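You operate a simulated robot arm through the tools that you are given. There is no shell and no other tool. Be economical: measure what you need, move in short steps, check, and stop when the job is done.

The job below is to be done with a simulated robot arm. You get a single attempt, and the scene is never put back.

## Task
Set the caliper to the setting block.
Fine: close the jaw on the block, press the yellow button, put the block back, leave the caliper shut.

The check looks at the end state, three seconds after you hand in, the way a careful person would. Anything else that was tipped, shoved, dropped, spilled or broken makes it a failure.

## Robot
A 6-joint arm with a two-finger parallel gripper, fixed in place. Base frame: the origin is at the foot of the arm, x ahead of it, y to its left, z up; the work surface is at about z = 860. Lengths are in mm, angles in rad, forces in N, time in s.
With the tool pointing down near the work surface it reaches from about 240 to 640 mm from the base axis. Its first joint turns from -1.152 to 1.152 rad. Payload 2.7 kg.
Tool frame: the origin (TCP) lies between the finger pads and is the grasp point; the fingertips stand 23 mm ahead of it; z points along the fingers, y is the line along which they close. Largest opening 94 mm; finger width 38, thickness 10; the body of the gripper, 54 by 96 mm, starts 39 mm behind the TCP.
Orientation is that of the tool frame in the base frame, as a unit quaternion [x, y, z, w]. With the fingers straight down and closing along the base's y, the tool's x points along the base's -x, its y along +y and its z along -z.

## Interface
- The arm moves only by the tool play_rows. Its argument "steps" is a list that holds one entry, the list of rows, each a list of 7 numbers: the shift along the base's x, y, z in mm, then the turn, a rotation vector about the base's x, y, z in rad, then the finger opening in mm, from 0 to 94. In form: [[[x, y, z, rx, ry, rz, fingers], ...]]. A call has 1 to 10 rows; each row shifts and turns the commanded pose from where the row before left it. Rows are played at 5 a second. More than 50 mm and 0.15 rad between two rows, or a gripper value outside its range, and nothing of the call is played. A pose out of reach is approached as far as the arm can. The call stops where the force on the tool passes 40 N (or 10 N more than at its start, if that is more) or the arm is blocked; 0.2 s more then pass. Each finger travels about 45 mm/s and halts on what it meets, pressing with about 42 N; the grip force reading is that of the motor and also rises with nothing between the fingers. The clock runs only during rows and for 0.2 s after the last one: add rows that do not move to give the fingers time. It gives the time, the measured TCP pose, the force on the tool (base axes), the opening and the grip force at its end, in the units of the frame above (readings bear some noise).
- Cameras (640 x 400 px; columns grow to the right, rows downward): "scene" is fixed at [82.3, -435, 1408]; the picture's right is [0.71, -0.70, 0.00], its down [-0.38, -0.39, -0.84] and it looks along [0.59, 0.60, -0.54] (base axes); focal length 346 px, centre (320, 200). "wrist" rides on the gripper at [-39, 0, -44] in the tool frame; the picture's right is [0.00, -1.00, 0.00], its down [0.97, 0.00, -0.24] and it looks along [0.24, 0.00, 0.97] (tool axes); focal length 218 px, centre (320, 200). There is no depth. A picture from a camera that has moved, and an enlarged one, comes with that camera's place and axes in the base frame and with its lens.
- camera(camera): a new picture of that camera. No time passes.
- close_up(camera, box): a new picture of the part [left, top, right, bottom] of that camera's present view, enlarged. No time passes.
- hand_in(): hands the job in; it is judged then, once.

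Work in short steps. Places have to be worked out from the pictures, the camera data and where the tool is seen: move nearer, look again, correct. Check each grasp and each placing, and mend what went wrong. You have 120 turns and 68 pictures in all, those below and enlarged ones among them. Open the gripper and draw the arm clear of the work before you hand the job in, unless the task says otherwise; then end with one line.

The tools are called as a command line: name --argument value ..., lists and objects as JSON in quotes. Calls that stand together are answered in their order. play_rows: Moves the arm, as the interface text tells. Its arguments: {"type":"object","properties":{"steps":{"type":"array","items":{"type":"array","items":{"type":"array","items":{"type":"number"}}}}},"required":["steps"]} The other tools are called the same way: camera (camera) takes a picture; close_up (camera, box) takes an enlarged picture of a part of a camera's view; hand_in () hands the job in.

At the start:

```text
time_s: 0.0
position: [397.5, 163.0, 1170.8]
ee_rot: [0.0, 1.0, 0.0, 0.0]
wrist_force: [0.3, 0.0, 0.1]
width: 94.0
gripper_force: 0.0
```

scene: 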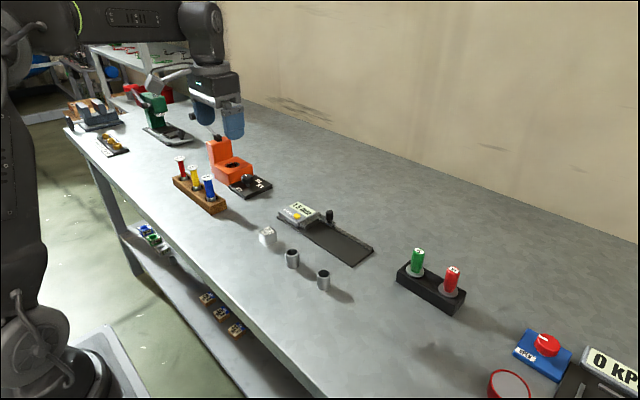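
wrist: 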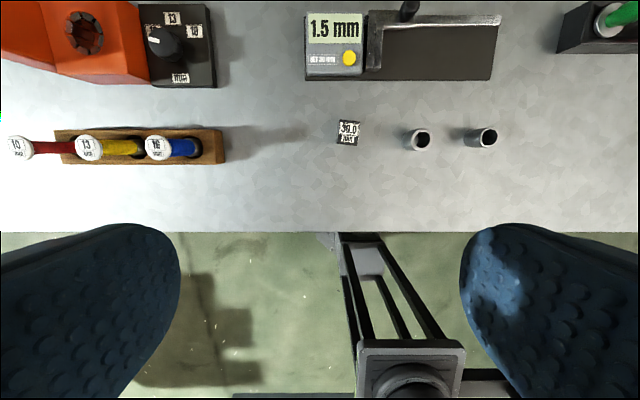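

I'll look closely at the caliper and the block first.

close_up --camera "wrist" --box '[290, 0, 510, 160]'

close_up --camera "scene" --box '[240, 190, 390, 300]'

```text
2.50 times, centred on (400, 80) of wrist
camera zoom: at [437.3, 163.2, 1215.9], right [0.0, -1.0, 0.0], down [-0.97, 0.0, 0.24], along [-0.24, 0.0, -0.97], focal length 546 px, centre (120, 500)
```

zoom: 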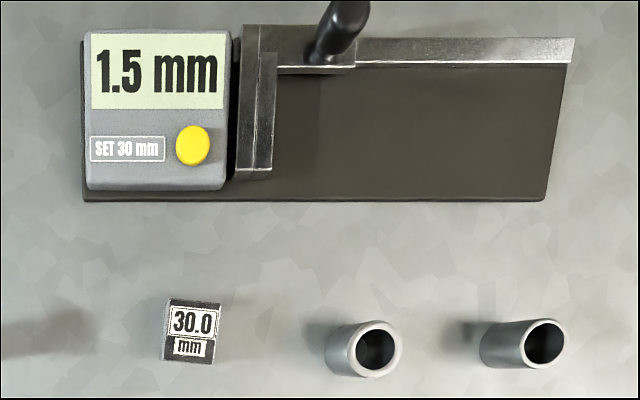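

```text
3.64 times, centred on (315, 245) of scene
camera zoom: at [82.3, -435.0, 1408.0], right [0.71, -0.7, 0.0], down [-0.38, -0.39, -0.84], along [0.59, 0.6, -0.54], focal length 1258 px, centre (338, 36)
```

zoom: 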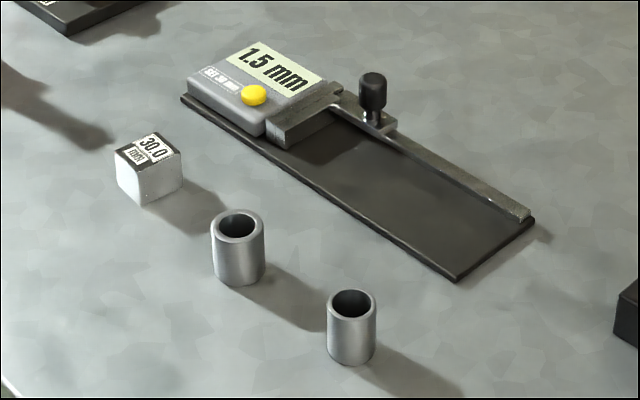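

The caliper's jaw slides along y with the knob near (597, 58), and the block is near (461, 122). I'll move nearer for a look from above.

play_rows --steps '[[[25, -17, -30, 0, 0, 0, 94], [25, -17, -30, 0, 0, 0, 94], [25, -17, -30, 0, 0, 0, 94], [25, -17, -30, 0, 0, 0, 94], [0, 0, 0, 0, 0, 0, 94]]]'

camera --camera "wrist"

```text
time_s: 1.2
position: [498.2, 95.3, 1052.5]
ee_rot: [0.0, 1.0, 0.0, 0.0]
wrist_force: [0.1, -0.4, 1.3]
width: 94.0
gripper_force: 0.1
```

```text
63 pictures are left
camera wrist: at [537.8, 94.9, 1096.7], right [0.0, -1.0, 0.0], down [-0.97, 0.0, 0.24], along [-0.24, 0.0, -0.97], focal length 218 px, centre (320, 200)
```

wrist: 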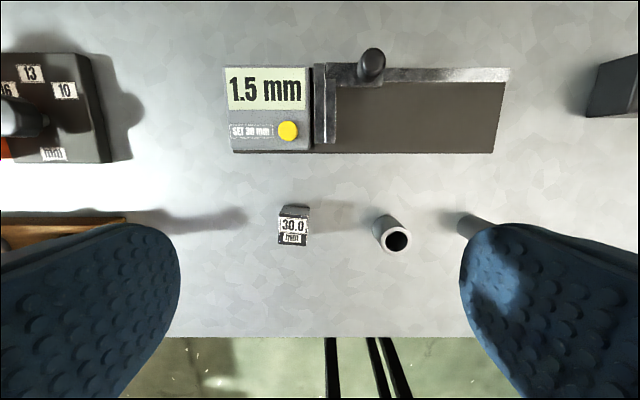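

close_up --camera "wrist" --box '[215, 30, 415, 155]'

close_up --camera "wrist" --box '[240, 180, 360, 255]'

close_up --camera "scene" --box '[270, 190, 350, 240]'

```text
3.20 times, centred on (315, 92) of wrist
camera zoom: at [537.8, 94.9, 1096.7], right [0.0, -1.0, 0.0], down [-0.97, 0.0, 0.24], along [-0.24, 0.0, -0.97], focal length 698 px, centre (336, 544)
```

zoom: 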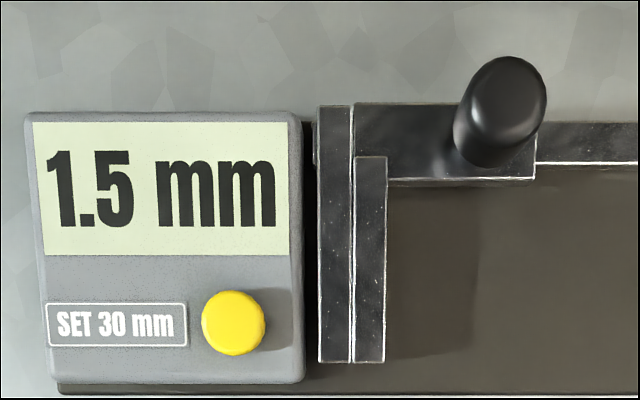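

```text
5.33 times, centred on (300, 218) of wrist
camera zoom: at [537.8, 94.9, 1096.7], right [0.0, -1.0, 0.0], down [-0.97, 0.0, 0.24], along [-0.24, 0.0, -0.97], focal length 1164 px, centre (427, 107)
```

zoom: 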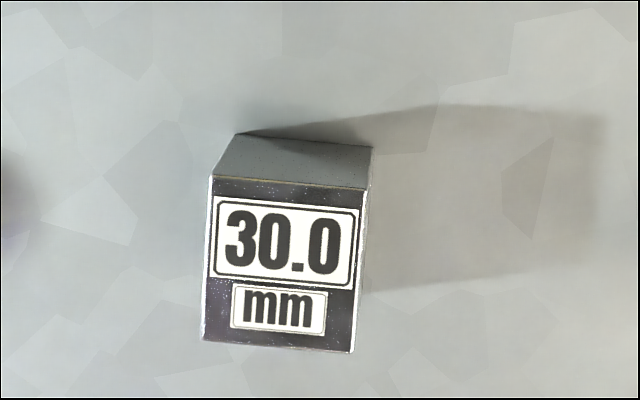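

```text
8.00 times, centred on (310, 215) of scene
camera zoom: at [82.3, -435.0, 1408.0], right [0.71, -0.7, 0.0], down [-0.38, -0.39, -0.84], along [0.59, 0.6, -0.54], focal length 2767 px, centre (400, 80)
```

zoom: 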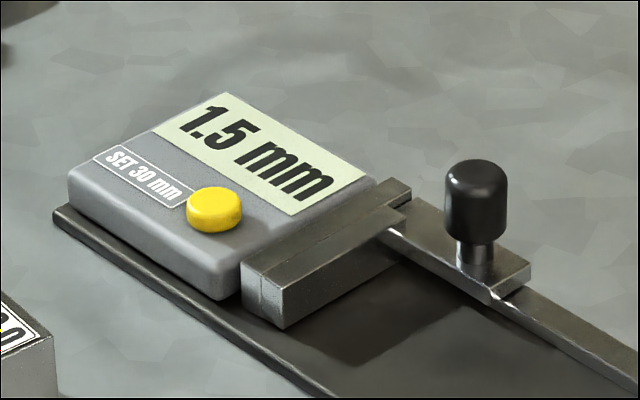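

Caliper estimates: contact plane at y≈90, jaws over x 540–595 with tops at z≈887, knob at (598, 54) with its top at z≈918. The block is a 30 mm cube at (456, 122), turned about -0.07 rad. I'll go above the knob.

play_rows --steps '[[[34, -14, -20, 0, 0, 0, 94], [33, -14, -20, 0, 0, 0, 60], [33, -13, -25, 0, 0, 0, 44], [0, 0, -20, 0, 0, 0, 44], [0, 0, 0, 0, 0, 0, 44], [0, 0, 0, 0, 0, 0, 44]]]'

camera --camera "scene"

camera --camera "wrist"

```text
time_s: 2.6
position: [597.4, 53.8, 967.4]
ee_rot: [0.0, 1.0, 0.0, 0.001]
wrist_force: [-0.3, -0.5, 0.6]
width: 44.0
gripper_force: 0.0
```

```text
59 pictures are left
```

scene: 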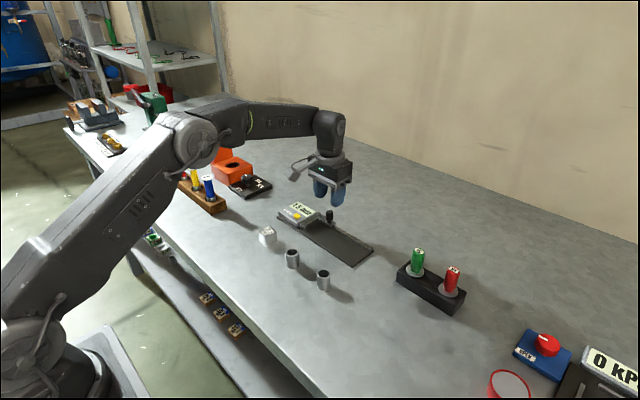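

```text
58 pictures are left
camera wrist: at [636.8, 54.3, 1010.9], right [0.0, -1.0, 0.0], down [-0.97, 0.0, 0.24], along [-0.24, 0.0, -0.97], focal length 218 px, centre (320, 200)
```

wrist: 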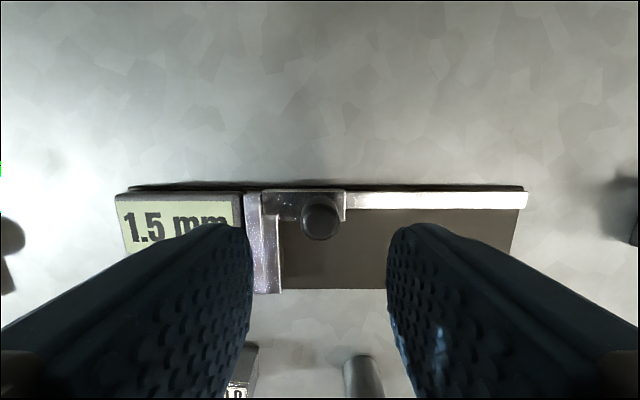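

The knob lies at y≈54, x≈604. I'll shift x a little, go down to TCP z 913 and look before closing.

play_rows --steps '[[[5, 0, -20, 0, 0, 0, 44], [0, 0, -20, 0, 0, 0, 44], [0, 0, -14, 0, 0, 0, 44], [0, 0, 0, 0, 0, 0, 44]]]'

close_up --camera "scene" --box '[270, 150, 390, 270]'

```text
time_s: 3.6
position: [603.1, 53.7, 912.6]
ee_rot: [0.0, 1.0, -0.001, 0.0]
wrist_force: [0.2, 0.7, 0.8]
width: 44.0
gripper_force: 0.0
```

```text
3.33 times, centred on (330, 210) of scene
camera zoom: at [82.3, -435.0, 1408.0], right [0.71, -0.7, 0.0], down [-0.38, -0.39, -0.84], along [0.59, 0.6, -0.54], focal length 1153 px, centre (287, 167)
```

zoom: 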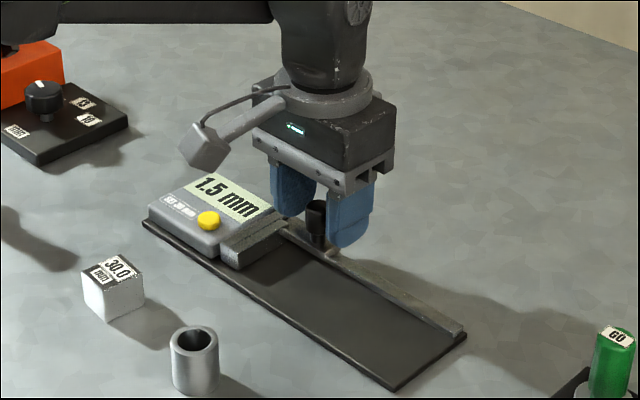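

The fingers straddle the knob, so I'll close on it.

play_rows --steps '[[[0, 0, 0, 0, 0, 0, 18], [0, 0, 0, 0, 0, 0, 14], [0, 0, 0, 0, 0, 0, 14], [0, 0, 0, 0, 0, 0, 14]]]'

```text
time_s: 4.6
position: [602.7, 52.7, 912.6]
ee_rot: [0.0, 1.0, 0.0, -0.001]
wrist_force: [-0.5, -4.3, -0.6]
width: 20.1
gripper_force: 45.4
```

I have the knob (20 mm wide). I'll slide the jaw open along -y slowly.

play_rows --steps '[[[0, -5, 0, 0, 0, 0, 14], [0, -5, 0, 0, 0, 0, 14], [0, -8, 0, 0, 0, 0, 14], [0, -8, 0, 0, 0, 0, 14], [0, 0, 0, 0, 0, 0, 14]]]'

close_up --camera "scene" --box '[270, 150, 390, 270]'

```text
time_s: 5.8
position: [602.9, 27.6, 913.6]
ee_rot: [0.0, 1.0, 0.0, -0.001]
wrist_force: [5.1, 0.1, 1.1]
width: 19.8
gripper_force: 45.3
```

```text
3.33 times, centred on (330, 210) of scene
camera zoom: at [82.4, -435.0, 1408.0], right [0.71, -0.7, 0.0], down [-0.38, -0.39, -0.84], along [0.59, 0.6, -0.54], focal length 1153 px, centre (287, 167)
```

zoom: 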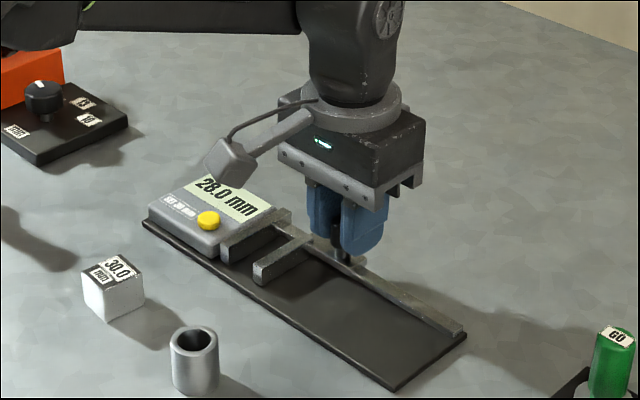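

The reading follows (28.0 mm). I'll continue to a gap of about 78 mm.

play_rows --steps '[[[0, -8, 0, 0, 0, 0, 14], [0, -8, 0, 0, 0, 0, 14], [0, -8, 0, 0, 0, 0, 14], [0, -8, 0, 0, 0, 0, 14], [0, -8, 0, 0, 0, 0, 14], [0, -6, 0, 0, 0, 0, 14], [0, -5, 0, 0, 0, 0, 14], [0, 0, 0, 0, 0, 0, 14]]]'

close_up --camera "scene" --box '[270, 150, 390, 270]'

```text
time_s: 7.2
position: [603.5, -6.5, 913.0]
ee_rot: [-0.004, 1.0, 0.007, 0.002]
wrist_force: [0.3, 5.1, -0.8]
width: 19.8
gripper_force: 45.1
stopped in row 6: the force on the tool passed its limit (the readings are from after the stop); the commanded pose is now the measured one
```

```text
3.33 times, centred on (330, 210) of scene
camera zoom: at [82.3, -434.9, 1408.1], right [0.71, -0.7, 0.0], down [-0.38, -0.39, -0.84], along [0.59, 0.6, -0.54], focal length 1153 px, centre (287, 167)
```

zoom: 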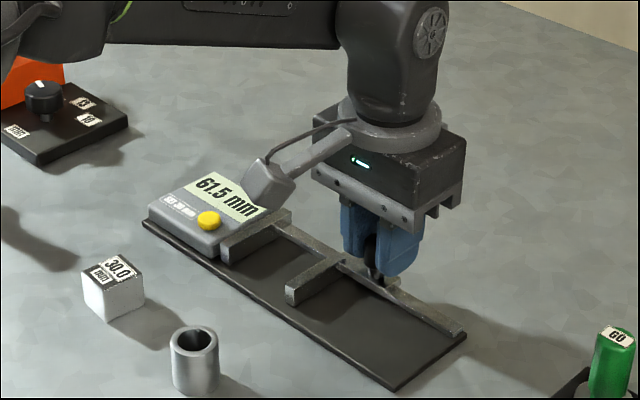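

The jaw reached its end stop (60 mm gap), which is enough. I'll release and go up.

play_rows --steps '[[[0, 1, 0, 0, 0, 0, 14], [0, 0, 0, 0, 0, 0, 40], [0, 0, 0, 0, 0, 0, 40], [0, 0, 0, 0, 0, 0, 40], [0, 0, 20, 0, 0, 0, 40], [0, 0, 30, 0, 0, 0, 40], [0, 0, 0, 0, 0, 0, 40]]]'

camera --camera "wrist"

```text
time_s: 8.8
position: [603.6, -5.5, 963.1]
ee_rot: [-0.004, 1.0, 0.005, -0.001]
wrist_force: [0.2, 0.0, -0.1]
width: 39.9
gripper_force: 0.1
```

```text
54 pictures are left
camera wrist: at [642.8, -6.2, 1007.6], right [0.01, -1.0, -0.01], down [-0.97, -0.01, 0.24], along [-0.24, 0.01, -0.97], focal length 218 px, centre (320, 200)
```

wrist: 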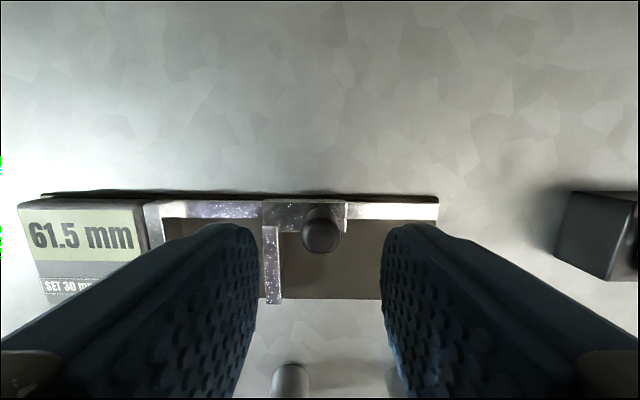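

The jaw stays open. I'll go above the block, levelling the tool and turning it to match the block.

play_rows --steps '[[[0, 0, 25, 0, 0, 0, 40], [-29.5, 25.5, 0, -0.01, -0.002, -0.076, 50], [-29.5, 25.5, 0, 0, 0, 0, 54], [-29.5, 25.5, 0, 0, 0, 0, 54], [-29.5, 25.5, 0, 0, 0, 0, 54], [-29.5, 25.5, 0, 0, 0, 0, 54], [0, 0, 0, 0, 0, 0, 54]]]'

camera --camera "wrist"

```text
time_s: 10.4
position: [455.5, 120.6, 986.9]
ee_rot: [0.034, 0.999, 0.001, 0.002]
wrist_force: [-0.3, 0.3, 0.4]
width: 54.0
gripper_force: 0.0
```

```text
53 pictures are left
camera wrist: at [494.4, 119.0, 1032.2], right [-0.07, -1.0, 0.0], down [-0.97, 0.07, 0.24], along [-0.24, 0.02, -0.97], focal length 218 px, centre (320, 200)
```

wrist: 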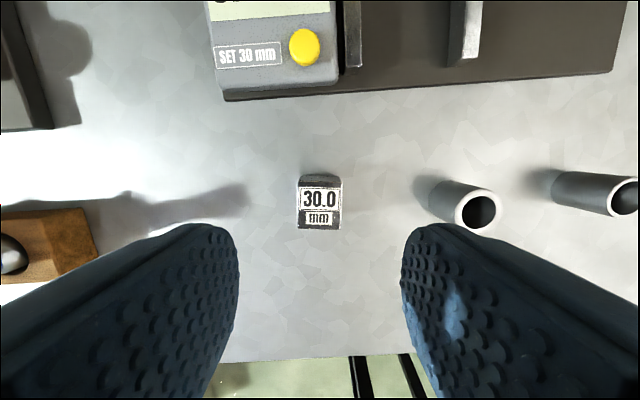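

close_up --camera "wrist" --box '[270, 165, 370, 240]'

```text
5.33 times, centred on (320, 202) of wrist
camera zoom: at [494.4, 119.0, 1032.2], right [-0.07, -1.0, 0.0], down [-0.97, 0.07, 0.24], along [-0.24, 0.02, -0.97], focal length 1164 px, centre (320, 187)
```

zoom: 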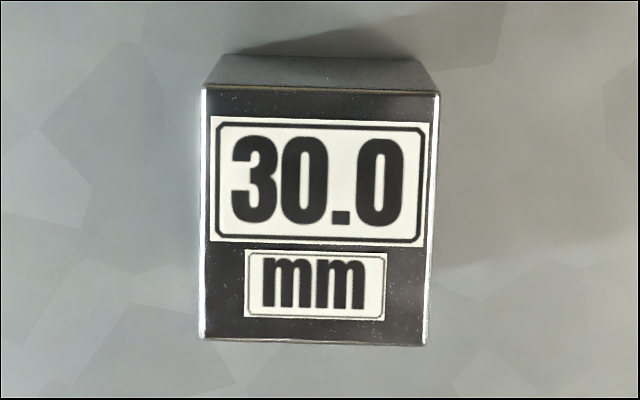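

The block needs another -0.03 rad and is centred to within a millimetre. I'll go down to TCP z≈903, so the tips are 10 mm below the block's top.

play_rows --steps '[[[0, 0.4, -30, 0, 0, -0.029, 54], [0, 0, -30, 0, 0, 0, 50], [0, 0, -24, 0, 0, 0, 46], [0, 0, 0, 0, 0, 0, 46]]]'

close_up --camera "scene" --box '[220, 190, 320, 260]'

camera --camera "wrist"

```text
time_s: 11.4
position: [457.2, 121.2, 903.5]
ee_rot: [0.049, 0.999, 0.001, 0.001]
wrist_force: [-0.2, -0.7, -0.2]
width: 46.1
gripper_force: 0.0
```

```text
5.71 times, centred on (270, 225) of scene
camera zoom: at [82.3, -435.0, 1408.0], right [0.71, -0.7, 0.0], down [-0.38, -0.39, -0.84], along [0.59, 0.6, -0.54], focal length 1977 px, centre (606, 57)
```

zoom: 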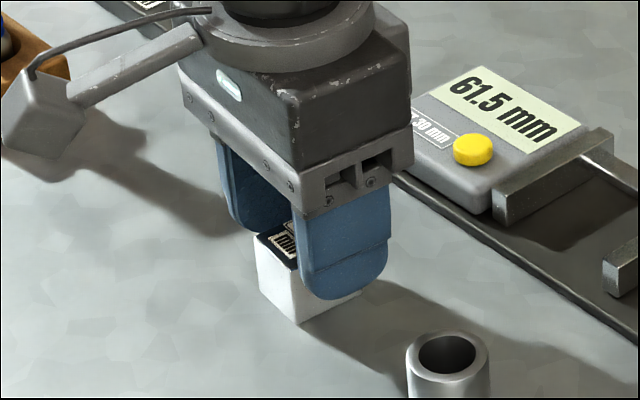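

```text
50 pictures are left
camera wrist: at [495.0, 117.8, 947.8], right [-0.1, -1.0, 0.0], down [-0.97, 0.09, 0.24], along [-0.24, 0.02, -0.97], focal length 218 px, centre (320, 200)
```

wrist: 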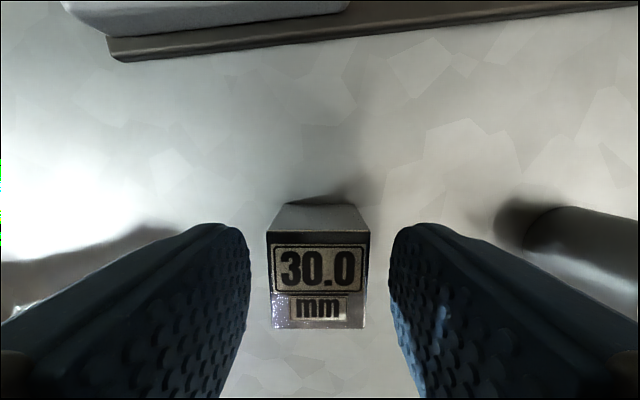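

Aligned over the block. I'll close on it and lift slightly.

play_rows --steps '[[[0, 0, 0, 0, 0, 0, 32], [0, 0, 0, 0, 0, 0, 27], [0, 0, 0, 0, 0, 0, 27], [0, 0, 0, 0, 0, 0, 27]]]'

```text
time_s: 12.4
position: [455.7, 121.6, 902.4]
ee_rot: [0.048, 0.999, 0.001, 0.002]
wrist_force: [-0.4, 0.3, 1.1]
width: 29.3
gripper_force: 42.1
```

Gripped (about 30 mm). I'll lift, squaring the block to the base axes.

play_rows --steps '[[[0, 0, 15, 0, 0, 0, 27], [0, 0, 25, 0, 0, 0, 27], [0, 0, 20, 0, 0, 0.098, 27], [0, 0, 0, 0, 0, 0, 27]]]'

close_up --camera "scene" --box '[220, 170, 340, 260]'

camera --camera "wrist"

```text
time_s: 13.4
position: [455.2, 121.2, 963.9]
ee_rot: [-0.001, 1.0, 0.0, 0.002]
wrist_force: [-0.7, 0.7, -0.5]
width: 27.0
gripper_force: 0.1
```

```text
4.44 times, centred on (280, 215) of scene
camera zoom: at [82.3, -435.0, 1408.0], right [0.71, -0.7, 0.0], down [-0.38, -0.39, -0.84], along [0.59, 0.6, -0.54], focal length 1537 px, centre (498, 133)
```

zoom: 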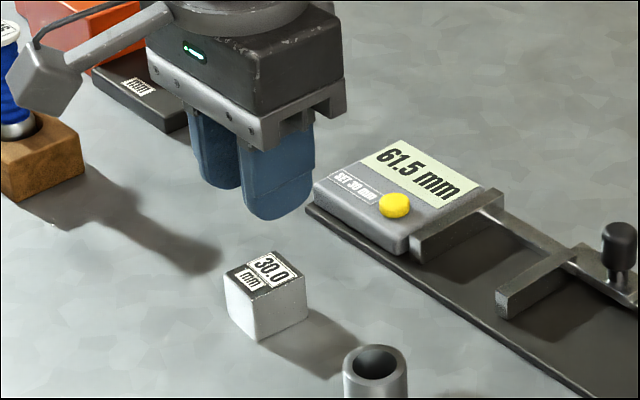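

```text
48 pictures are left
camera wrist: at [494.9, 121.5, 1008.4], right [0.0, -1.0, 0.0], down [-0.97, 0.0, 0.24], along [-0.24, 0.0, -0.97], focal length 218 px, centre (320, 200)
```

wrist: 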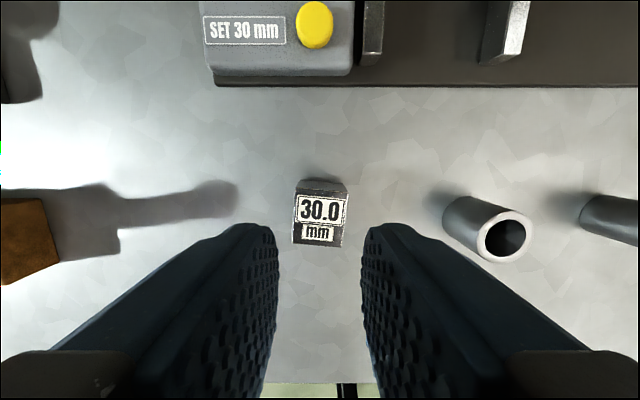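

The block slipped out (width went to 27.0) and stayed at its place: the grip was too shallow. I'll grip it deeper, closing along x. That also keeps the fingers clear of the jaws in the caliper. I'll turn the tool about 84° here in the air.

play_rows --steps '[[[0, 0, 6, 0, 0, 0.147, 40], [0, 0, 0, 0, 0, 0.147, 50], [0, 0, 0, 0, 0, 0.147, 50], [0, 0, 0, 0, 0, 0.147, 50], [0, 0, 0, 0, 0, 0.147, 50], [0, 0, 0, 0, 0, 0.147, 50], [0, 0, 0, 0, 0, 0.147, 50], [0, 0, 0, 0, 0, 0.147, 50], [0, 0, 0, 0, 0, 0.147, 50], [0, 0, 0, 0, 0, 0.147, 50]]]'

camera --camera "wrist"

```text
time_s: 15.6
position: [455.4, 121.1, 970.2]
ee_rot: [-0.671, 0.741, 0.002, 0.001]
wrist_force: [-0.4, 0.5, -0.6]
width: 49.8
gripper_force: 0.2
```

```text
47 pictures are left
camera wrist: at [459.9, 160.6, 1014.3], right [1.0, -0.1, 0.0], down [-0.09, -0.97, 0.24], along [-0.02, -0.24, -0.97], focal length 218 px, centre (320, 200)
```

wrist: 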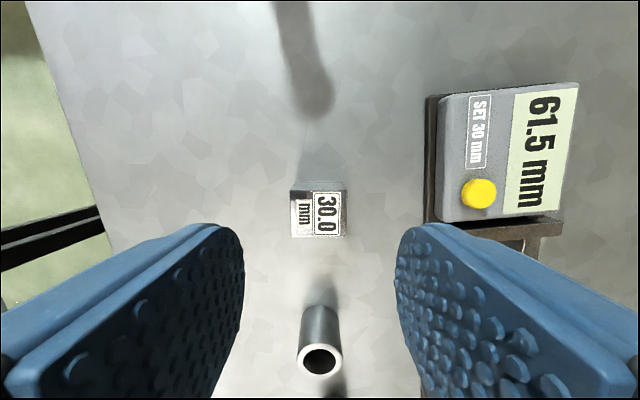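

close_up --camera "wrist" --box '[270, 165, 370, 240]'

```text
5.33 times, centred on (320, 202) of wrist
camera zoom: at [459.9, 160.6, 1014.3], right [1.0, -0.1, 0.0], down [-0.09, -0.97, 0.24], along [-0.02, -0.24, -0.97], focal length 1164 px, centre (320, 187)
```

zoom: 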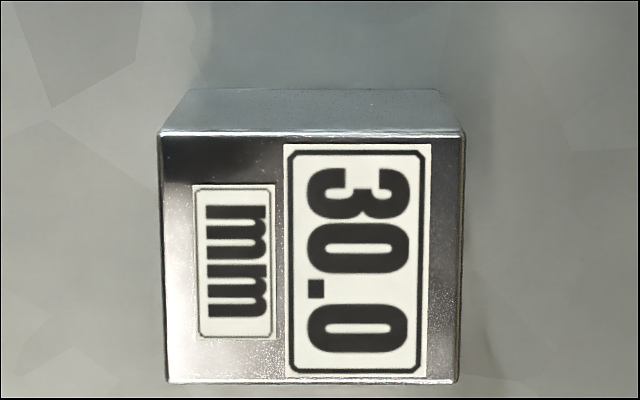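

The tool is well aligned to the block. I'll descend so the tips are just above the table, and grip.

play_rows --steps '[[[0, 0.5, -30, 0, 0, 0, 50], [0, 0, -30, 0, 0, 0, 50], [0, 0, -15, 0, 0, 0, 50], [0, 0, -7, 0, 0, 0, 40], [0, 0, 0, 0, 0, 0, 29], [0, 0, 0, 0, 0, 0, 26], [0, 0, 0, 0, 0, 0, 26], [0, 0, 0, 0, 0, 0, 26]]]'

```text
time_s: 17.4
position: [456.1, 122.6, 887.3]
ee_rot: [-0.67, 0.742, 0.002, 0.001]
wrist_force: [0.2, 0.7, -0.6]
width: 33.3
gripper_force: 41.8
```

Now the grip reads 33.3 mm: the block is about 33 mm long in x, with the 30 mm gauge width along y, as the label suggests. I'll lift 20 mm and check.

play_rows --steps '[[[0, 0, 10, 0, 0, 0, 26], [0, 0, 15, 0, 0, 0, 26], [0, 0, 25, 0, 0, 0, 26], [0, 0, 0, 0, 0, 0, 26]]]'

close_up --camera "scene" --box '[220, 170, 340, 260]'

```text
time_s: 18.4
position: [455.0, 123.3, 937.5]
ee_rot: [-0.671, 0.741, 0.002, 0.001]
wrist_force: [-0.2, -0.1, -2.3]
width: 33.7
gripper_force: 42.2
```

```text
4.44 times, centred on (280, 215) of scene
camera zoom: at [82.3, -435.0, 1408.0], right [0.71, -0.7, 0.0], down [-0.38, -0.39, -0.84], along [0.59, 0.6, -0.54], focal length 1537 px, centre (498, 133)
```

zoom: 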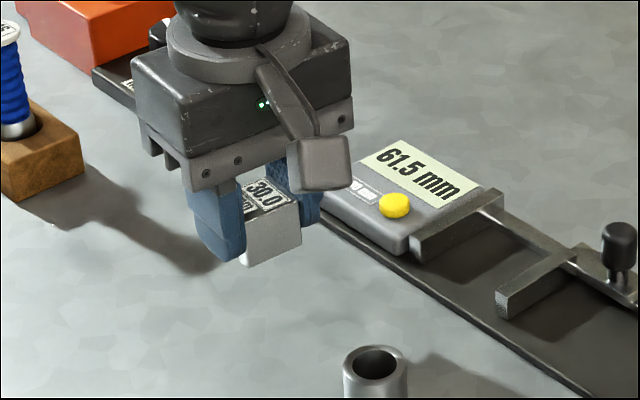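

Held securely. I'll carry it above the open jaws (555, 60), squared to the axes.

play_rows --steps '[[[0, 0, 20, 0, 0, 0, 26], [33.2, -20.5, 0, 0, 0, 0.05, 26], [33.2, -20.5, 0, 0, 0, 0.05, 26], [33.2, -20.6, 0, 0, 0, 0, 26], [0, 0, 0, 0, 0, 0, 26]]]'

camera --camera "wrist"

close_up --camera "scene" --box '[260, 160, 380, 260]'

```text
time_s: 19.6
position: [553.8, 61.2, 958.9]
ee_rot: [0.707, -0.707, -0.002, 0.0]
wrist_force: [0.5, -0.5, -2.5]
width: 33.8
gripper_force: 42.1
```

```text
44 pictures are left
camera wrist: at [555.1, 100.0, 1002.1], right [1.0, 0.0, 0.0], down [0.0, -0.97, 0.24], along [0.0, -0.24, -0.97], focal length 218 px, centre (320, 200)
```

wrist: 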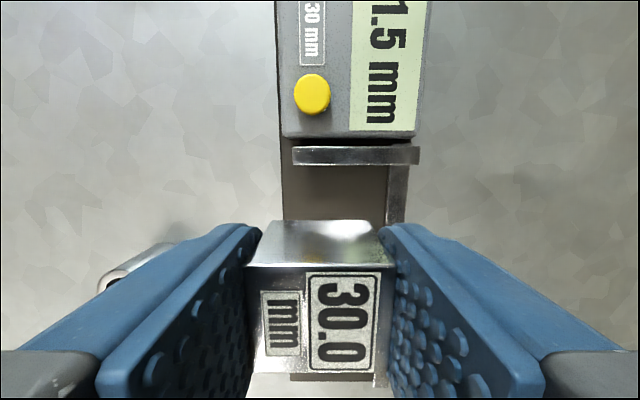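

```text
4.00 times, centred on (320, 210) of scene
camera zoom: at [82.3, -435.0, 1408.0], right [0.71, -0.7, 0.0], down [-0.38, -0.39, -0.84], along [0.59, 0.6, -0.54], focal length 1384 px, centre (320, 160)
```

zoom: 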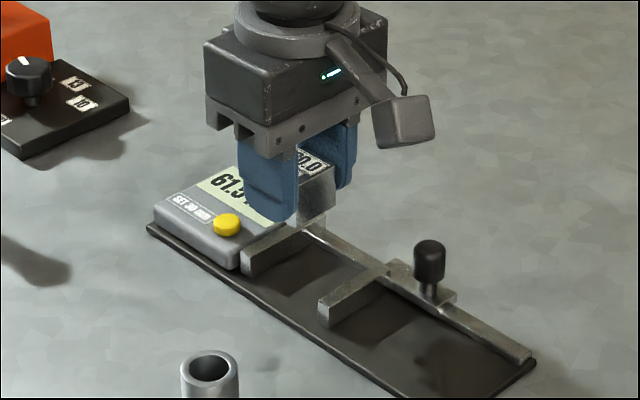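

The block sits centrally between the jaws (fixed face y≈90, moving face y≈30), and the fingers clear the slider. I'll lower it to just above the plate.

play_rows --steps '[[[0, 0, -20, 0, 0, 0, 26], [0, 0, -20, 0, 0, 0, 26], [0, 0, -14, 0, 0, 0, 26], [0, 0, 0, 0, 0, 0, 26]]]'

close_up --camera "scene" --box '[270, 180, 360, 250]'

camera --camera "wrist"

```text
time_s: 20.6
position: [556.8, 60.1, 902.7]
ee_rot: [-0.707, 0.707, 0.002, 0.001]
wrist_force: [0.2, 0.1, -2.2]
width: 33.7
gripper_force: 41.7
```

```text
5.71 times, centred on (315, 215) of scene
camera zoom: at [82.3, -435.0, 1408.0], right [0.71, -0.7, 0.0], down [-0.38, -0.39, -0.84], along [0.59, 0.6, -0.54], focal length 1977 px, centre (349, 114)
```

zoom: 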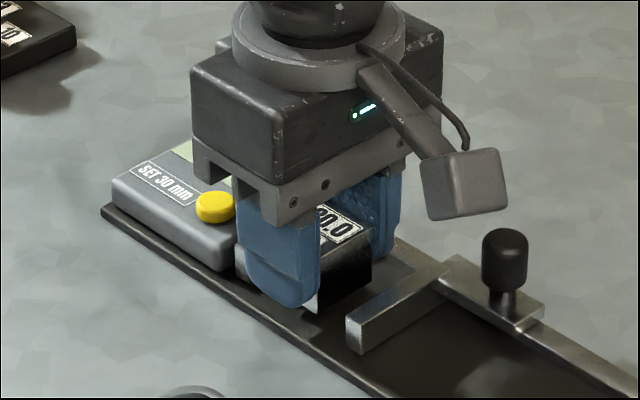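

```text
41 pictures are left
camera wrist: at [556.0, 100.1, 947.4], right [1.0, 0.0, 0.0], down [0.0, -0.97, 0.24], along [0.0, -0.24, -0.97], focal length 218 px, centre (320, 200)
```

wrist: 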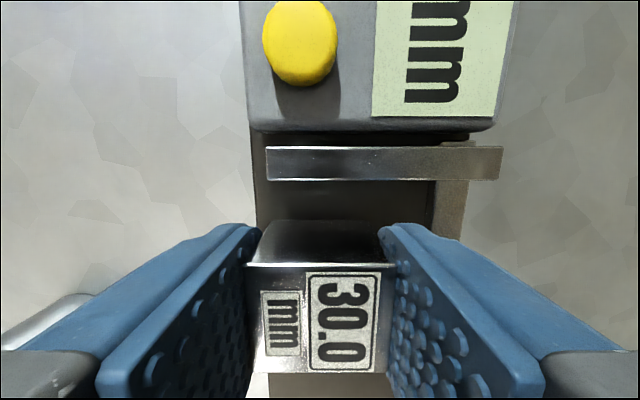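

All clear. I'll lower in small steps, watching the force for touchdown.

play_rows --steps '[[[0, 0, -2, 0, 0, 0, 26], [0, 0, -2, 0, 0, 0, 26], [0, 0, -1, 0, 0, 0, 26], [0, 0, 0, 0, 0, 0, 26]]]'

```text
time_s: 21.6
position: [555.8, 59.5, 897.6]
ee_rot: [0.707, -0.707, -0.002, 0.0]
wrist_force: [-0.6, 0.7, -1.5]
width: 33.4
gripper_force: 42.1
```

play_rows --steps '[[[0, 0, -1, 0, 0, 0, 26], [0, 0, -1, 0, 0, 0, 26], [0, 0, 0, 0, 0, 0, 26]]]'

```text
time_s: 22.4
position: [553.9, 60.9, 896.6]
ee_rot: [-0.707, 0.707, 0.002, 0.0]
wrist_force: [0.2, 0.0, -1.7]
width: 33.9
gripper_force: 41.6
```

Not touching yet (force unchanged), so I'll continue downward.

play_rows --steps '[[[0, 0, -1, 0, 0, 0, 26], [0, 0, 0, 0, 0, 0, 26]]]'

play_rows --steps '[[[0, 0, -1, 0, 0, 0, 26], [0, 0, 0, 0, 0, 0, 26]]]'

```text
time_s: 23.0
position: [554.9, 61.4, 895.9]
ee_rot: [-0.707, 0.707, 0.002, 0.0]
wrist_force: [-0.1, -0.5, -2.0]
width: 33.4
gripper_force: 42.0
```

```text
time_s: 23.6
position: [555.5, 60.6, 894.1]
ee_rot: [-0.707, 0.707, 0.002, 0.001]
wrist_force: [0.9, 1.0, -2.2]
width: 33.4
gripper_force: 41.9
```

Still free; I'll step down further.

play_rows --steps '[[[0, 0, -0.7, 0, 0, 0, 26], [0, 0, 0, 0, 0, 0, 26]]]'

play_rows --steps '[[[0, 0, -0.7, 0, 0, 0, 26], [0, 0, 0, 0, 0, 0, 26]]]'

close_up --camera "scene" --box '[300, 205, 340, 235]'

```text
time_s: 24.2
position: [555.8, 60.8, 893.8]
ee_rot: [-0.707, 0.708, 0.002, 0.001]
wrist_force: [0.5, 0.6, -2.9]
width: 33.5
gripper_force: 41.9
```

```text
time_s: 24.8
position: [555.6, 61.4, 893.3]
ee_rot: [0.708, -0.707, -0.001, -0.001]
wrist_force: [-0.1, -1.0, 1.6]
width: 33.6
gripper_force: 42.0
```

```text
13.33 times, centred on (320, 220) of scene
camera zoom: at [82.3, -435.0, 1408.0], right [0.71, -0.7, 0.0], down [-0.38, -0.39, -0.84], along [0.59, 0.6, -0.54], focal length 4612 px, centre (320, -67)
```

zoom: 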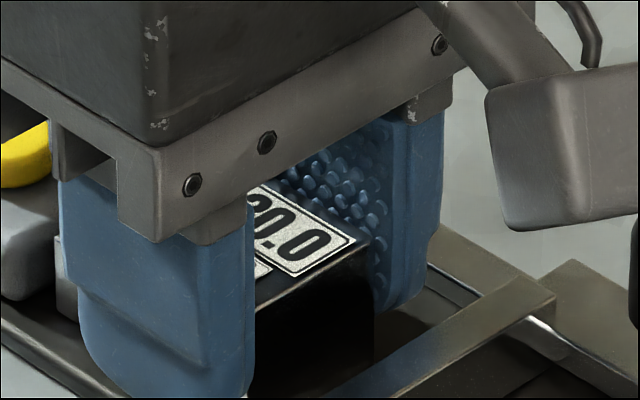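

The force changed sign, so the block rests on the plate. I'll release with a small opening and rise.

play_rows --steps '[[[0, 0, 0, 0, 0, 0, 36], [0, 0, 0, 0, 0, 0, 39], [0, 0, 0, 0, 0, 0, 39], [0, 0, 10, 0, 0, 0, 39], [0, 0, 20, 0, 0, 0, 39], [0, 0, 30, 0, 0, 0, 39], [0, 0, 0, 0, 0, 0, 39]]]'

camera --camera "wrist"

close_up --camera "scene" --box '[270, 180, 370, 250]'

```text
time_s: 26.4
position: [554.7, 60.3, 952.7]
ee_rot: [-0.707, 0.707, 0.002, 0.001]
wrist_force: [0.9, 1.2, -0.2]
width: 38.9
gripper_force: 0.1
```

```text
39 pictures are left
camera wrist: at [555.6, 99.8, 997.8], right [1.0, 0.0, 0.0], down [0.0, -0.97, 0.24], along [0.0, -0.24, -0.97], focal length 218 px, centre (320, 200)
```

wrist: 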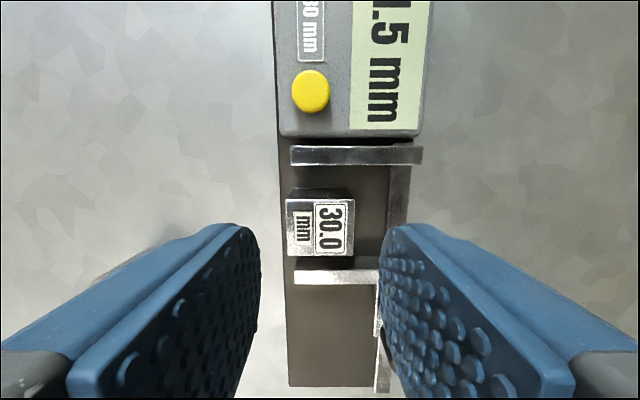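

```text
5.71 times, centred on (320, 215) of scene
camera zoom: at [82.3, -435.0, 1408.0], right [0.71, -0.7, 0.0], down [-0.38, -0.39, -0.84], along [0.59, 0.6, -0.54], focal length 1977 px, centre (320, 114)
```

zoom: 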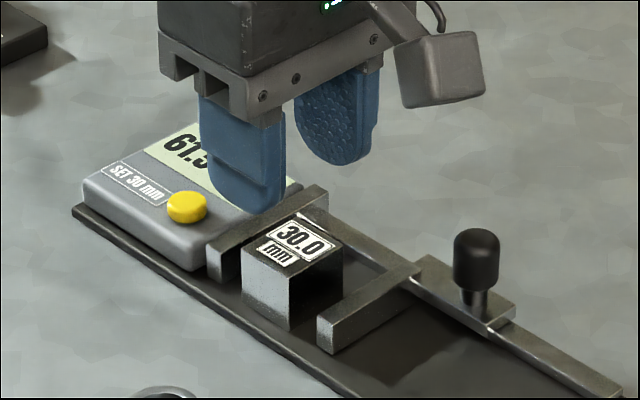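

The block is placed square between the jaws. I'll go to the knob near (603, -6), keeping this tool orientation, and look from above.

play_rows --steps '[[[0, 0, 15, 0, 0, 0, 44], [24, -33, 0, 0, 0, 0, 44], [24, -33, 0, 0, 0, 0, 44], [0, 0, 0, 0, 0, 0, 44]]]'

camera --camera "wrist"

```text
time_s: 27.4
position: [604.2, -6.4, 969.1]
ee_rot: [-0.707, 0.707, 0.002, 0.0]
wrist_force: [-0.6, 0.3, -0.4]
width: 44.0
gripper_force: 0.0
```

```text
37 pictures are left
camera wrist: at [603.8, 32.3, 1012.8], right [1.0, 0.0, 0.0], down [0.0, -0.97, 0.24], along [0.0, -0.24, -0.97], focal length 218 px, centre (320, 200)
```

wrist: 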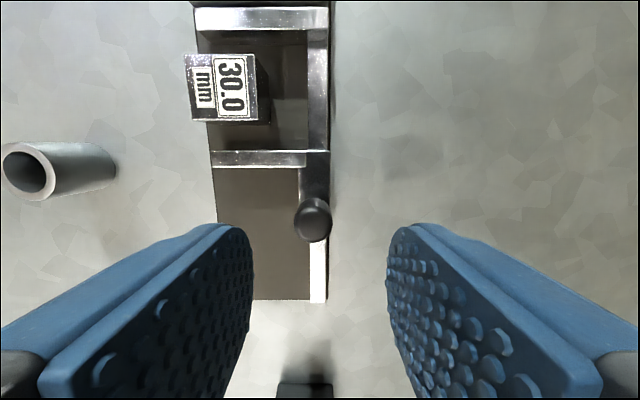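

The knob is about 3 mm to -x of the tool centre. I'll shift, descend and grip it.

play_rows --steps '[[[-3, 2, -20, 0, 0, 0, 44], [0, 0, -20, 0, 0, 0, 44], [0, 0, -15, 0, 0, 0, 44], [0, 0, 0, 0, 0, 0, 30], [0, 0, 0, 0, 0, 0, 18], [0, 0, 0, 0, 0, 0, 15], [0, 0, 0, 0, 0, 0, 15]]]'

close_up --camera "scene" --box '[270, 170, 390, 260]'

```text
time_s: 29.0
position: [600.7, -3.6, 913.5]
ee_rot: [0.707, -0.707, -0.003, -0.001]
wrist_force: [-7.2, 0.3, 0.4]
width: 19.6
gripper_force: 45.2
```

```text
4.44 times, centred on (330, 215) of scene
camera zoom: at [82.1, -435.0, 1408.0], right [0.71, -0.7, 0.0], down [-0.38, -0.39, -0.84], along [0.59, 0.6, -0.54], focal length 1537 px, centre (276, 133)
```

zoom: 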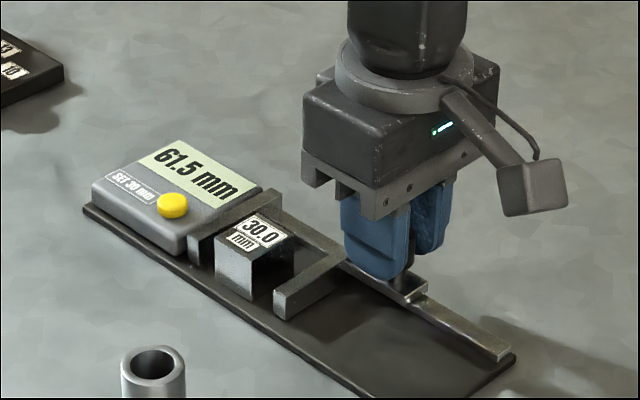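

Gripped. I'll ease x slightly and slide the jaw toward the block, slowing near contact.

play_rows --steps '[[[-0.7, 5, 0, 0, 0, 0, 15], [0, 6, 0, 0, 0, 0, 15], [0, 6, 0, 0, 0, 0, 15], [0, 4, 0, 0, 0, 0, 15], [0, 3, 0, 0, 0, 0, 15], [0, 2, 0, 0, 0, 0, 15], [0, 0, 0, 0, 0, 0, 15]]]'

close_up --camera "scene" --box '[270, 170, 390, 260]'

```text
time_s: 30.6
position: [599.7, 23.0, 913.1]
ee_rot: [-0.707, 0.707, 0.001, 0.001]
wrist_force: [3.5, -1.9, -0.2]
width: 19.9
gripper_force: 45.5
```

```text
4.44 times, centred on (330, 215) of scene
camera zoom: at [82.4, -435.1, 1408.0], right [0.71, -0.7, 0.0], down [-0.38, -0.39, -0.84], along [0.59, 0.6, -0.54], focal length 1537 px, centre (276, 133)
```

zoom: 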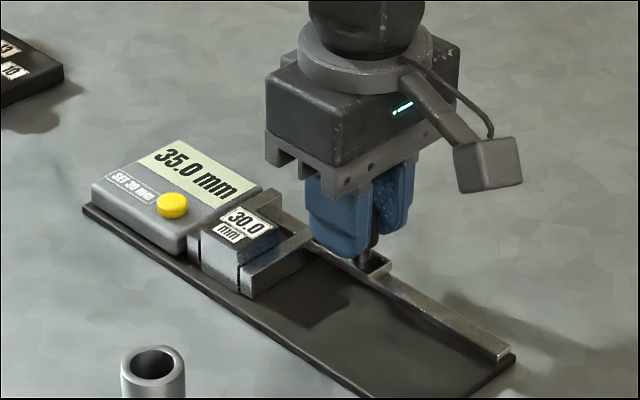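

The reading is 35.0, so 3.5 mm remain. I'll continue gently until the block is clamped (31.5).

play_rows --steps '[[[0, 2, 0, 0, 0, 0, 15], [0, 1, 0, 0, 0, 0, 15], [0, 1, 0, 0, 0, 0, 15], [0, 1, 0, 0, 0, 0, 15], [0, 0, 0, 0, 0, 0, 15]]]'

close_up --camera "scene" --box '[270, 170, 390, 260]'

```text
time_s: 31.8
position: [600.3, 25.7, 912.3]
ee_rot: [-0.706, 0.708, 0.001, 0.0]
wrist_force: [9.8, -11.2, -0.1]
width: 19.8
gripper_force: 45.5
```

```text
4.44 times, centred on (330, 215) of scene
camera zoom: at [82.5, -435.4, 1407.9], right [0.71, -0.7, 0.0], down [-0.38, -0.39, -0.84], along [0.59, 0.6, -0.54], focal length 1537 px, centre (276, 133)
```

zoom: 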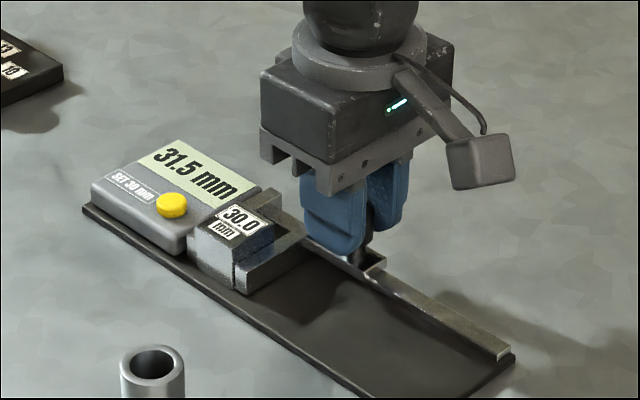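

31.5 mm with the jaw pressing on the block, as expected given the 1.5 zero error. I'll release the knob and rise.

play_rows --steps '[[[0, 0, 0, 0, 0, 0, 40], [0, 0, 0, 0, 0, 0, 40], [0, 0, 0, 0, 0, 0, 40], [0, 0, 25, 0, 0, 0, 40], [0, 0, 30, 0, 0, 0, 40], [0, 0, 0, 0, 0, 0, 30]]]'

close_up --camera "scene" --box '[270, 170, 390, 260]'

```text
time_s: 33.2
position: [598.8, 27.2, 968.4]
ee_rot: [-0.707, 0.707, 0.001, 0.001]
wrist_force: [0.2, -0.2, -0.4]
width: 30.2
gripper_force: 0.0
```

```text
4.44 times, centred on (330, 215) of scene
camera zoom: at [82.3, -435.0, 1408.0], right [0.71, -0.7, 0.0], down [-0.38, -0.39, -0.84], along [0.59, 0.6, -0.54], focal length 1537 px, centre (276, 133)
```

zoom: 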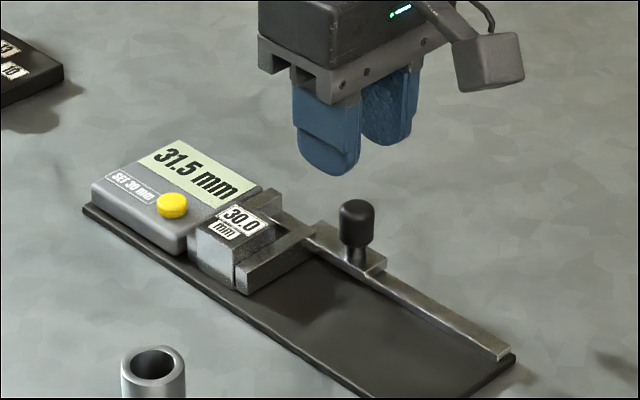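

The jaw holds at 31.5. I'll close the fingers and go above the button at about (551, 124).

play_rows --steps '[[[-16, 32, 0, 0, 0, 0, 15], [-16, 32, 0, 0, 0, 0, 0], [-16, 33, 0, 0, 0, 0, 0], [0, 0, -20, 0, 0, 0, 0], [0, 0, -15, 0, 0, 0, 0], [0, 0, 0, 0, 0, 0, 0]]]'

close_up --camera "scene" --box '[270, 170, 350, 230]'

camera --camera "wrist"

```text
time_s: 34.6
position: [551.8, 124.3, 932.2]
ee_rot: [0.707, -0.707, -0.001, 0.0]
wrist_force: [0.4, 0.5, 0.3]
width: 0.1
gripper_force: 42.5
```

```text
6.67 times, centred on (310, 200) of scene
camera zoom: at [82.3, -435.0, 1408.0], right [0.71, -0.7, 0.0], down [-0.38, -0.39, -0.84], along [0.59, 0.6, -0.54], focal length 2306 px, centre (387, 200)
```

zoom: 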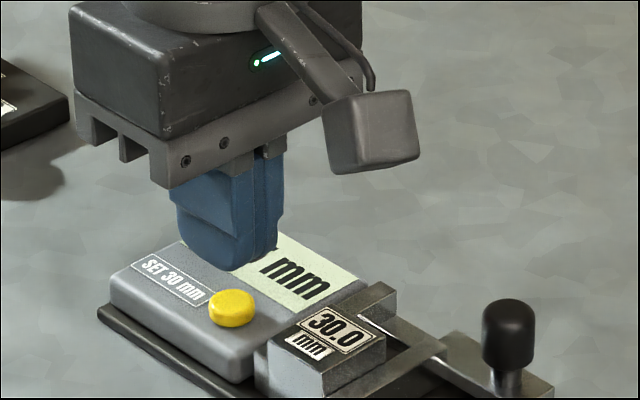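

```text
31 pictures are left
camera wrist: at [551.5, 164.1, 977.7], right [1.0, 0.0, 0.0], down [0.0, -0.97, 0.24], along [0.0, -0.24, -0.97], focal length 218 px, centre (320, 200)
```

wrist: 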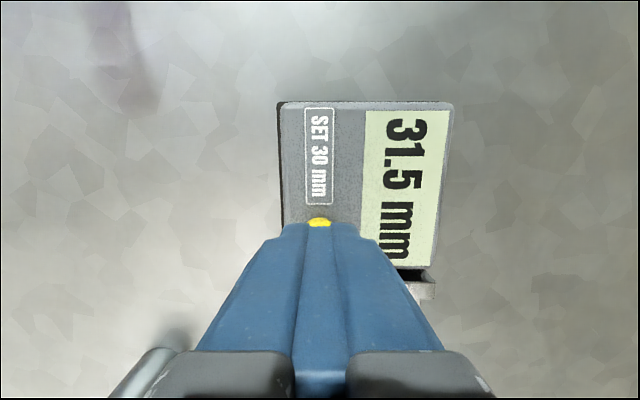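

The tip is over the button. I'll lower it in small steps and stop on contact.

play_rows --steps '[[[0, 0, -8, 0, 0, 0, 0], [0, 0, -3, 0, 0, 0, 0], [0, 0, -2, 0, 0, 0, 0], [0, 0, -2, 0, 0, 0, 0], [0, 0, 0, 0, 0, 0, 0]]]'

close_up --camera "wrist" --box '[270, 90, 460, 280]'

```text
time_s: 35.8
position: [551.8, 124.3, 918.3]
ee_rot: [-0.707, 0.708, 0.001, 0.0]
wrist_force: [0.3, 0.5, 0.5]
width: 0.2
gripper_force: 41.6
```

```text
2.11 times, centred on (365, 185) of wrist
camera zoom: at [551.5, 163.9, 962.6], right [1.0, 0.0, 0.0], down [0.0, -0.97, 0.24], along [0.0, -0.24, -0.97], focal length 460 px, centre (225, 232)
```

zoom: 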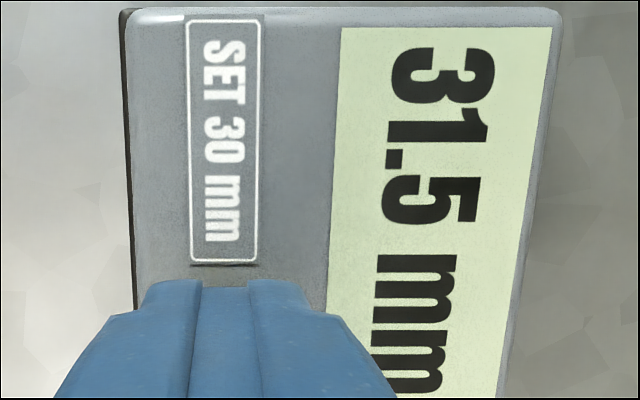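

No contact yet at z 918; I'll continue in 1 mm steps.

play_rows --steps '[[[0, 0, -1, 0, 0, 0, 0], [0, 0, -1, 0, 0, 0, 0], [0, 0, -1, 0, 0, 0, 0], [0, 0, 0, 0, 0, 0, 0]]]'

close_up --camera "wrist" --box '[270, 90, 460, 280]'

```text
time_s: 36.8
position: [552.3, 123.6, 914.5]
ee_rot: [0.707, -0.707, -0.002, 0.0]
wrist_force: [-0.2, 0.2, -0.2]
width: 0.1
gripper_force: 41.7
```

```text
2.11 times, centred on (365, 185) of wrist
camera zoom: at [551.7, 163.9, 959.8], right [1.0, 0.0, 0.0], down [0.0, -0.97, 0.24], along [0.0, -0.24, -0.97], focal length 460 px, centre (225, 232)
```

zoom: 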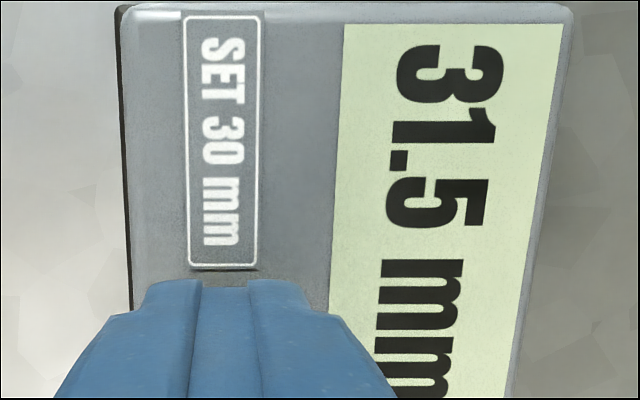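

play_rows --steps '[[[0, 0, -1, 0, 0, 0, 0], [0, 0, -1, 0, 0, 0, 0], [0, 0, 0, 0, 0, 0, 0]]]'

close_up --camera "scene" --box '[270, 180, 350, 240]'

```text
time_s: 37.6
position: [551.6, 124.8, 913.7]
ee_rot: [0.707, -0.707, -0.002, -0.001]
wrist_force: [-0.6, -0.3, 0.5]
width: 0.2
gripper_force: 42.3
```

```text
6.67 times, centred on (310, 210) of scene
camera zoom: at [82.3, -435.0, 1408.0], right [0.71, -0.7, 0.0], down [-0.38, -0.39, -0.84], along [0.59, 0.6, -0.54], focal length 2306 px, centre (387, 133)
```

zoom: 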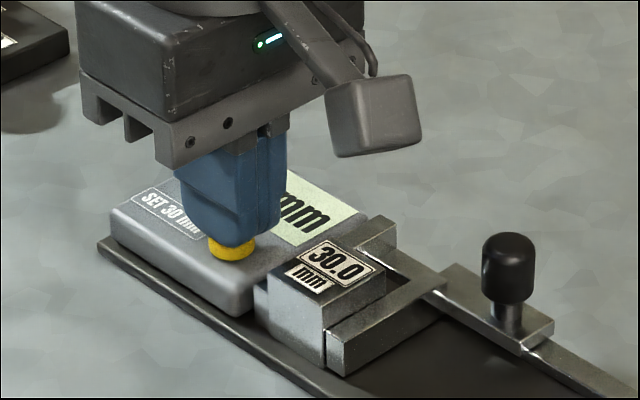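

Nearly at the button. I'll go further down in 1 mm steps, checking the display.

play_rows --steps '[[[0, 0, -1, 0, 0, 0, 0], [0, 0, -1, 0, 0, 0, 0], [0, 0, 0, 0, 0, 0, 0]]]'

play_rows --steps '[[[0, 0, -1, 0, 0, 0, 0], [0, 0, 0, 0, 0, 0, 0]]]'

close_up --camera "wrist" --box '[270, 90, 460, 280]'

```text
time_s: 38.4
position: [551.5, 125.0, 911.8]
ee_rot: [0.707, -0.707, -0.002, 0.0]
wrist_force: [0.5, 0.6, 0.3]
width: 0.0
gripper_force: 42.1
```

```text
time_s: 39.0
position: [551.4, 124.9, 909.5]
ee_rot: [0.707, -0.707, -0.001, -0.001]
wrist_force: [0.4, 0.9, 1.2]
width: 0.0
gripper_force: 41.8
```

```text
2.11 times, centred on (365, 185) of wrist
camera zoom: at [551.7, 163.6, 954.9], right [1.0, 0.0, 0.0], down [0.0, -0.97, 0.24], along [0.0, -0.24, -0.97], focal length 460 px, centre (225, 232)
```

zoom: 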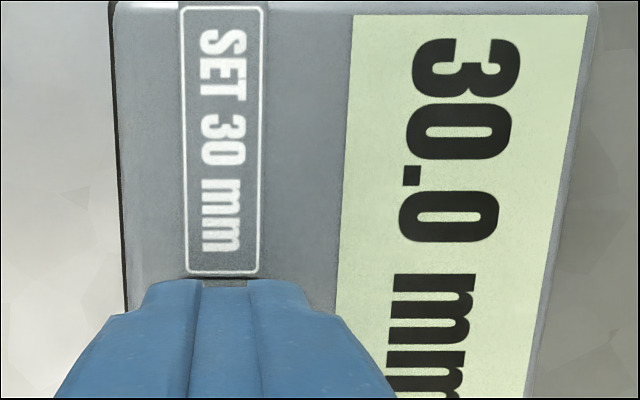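

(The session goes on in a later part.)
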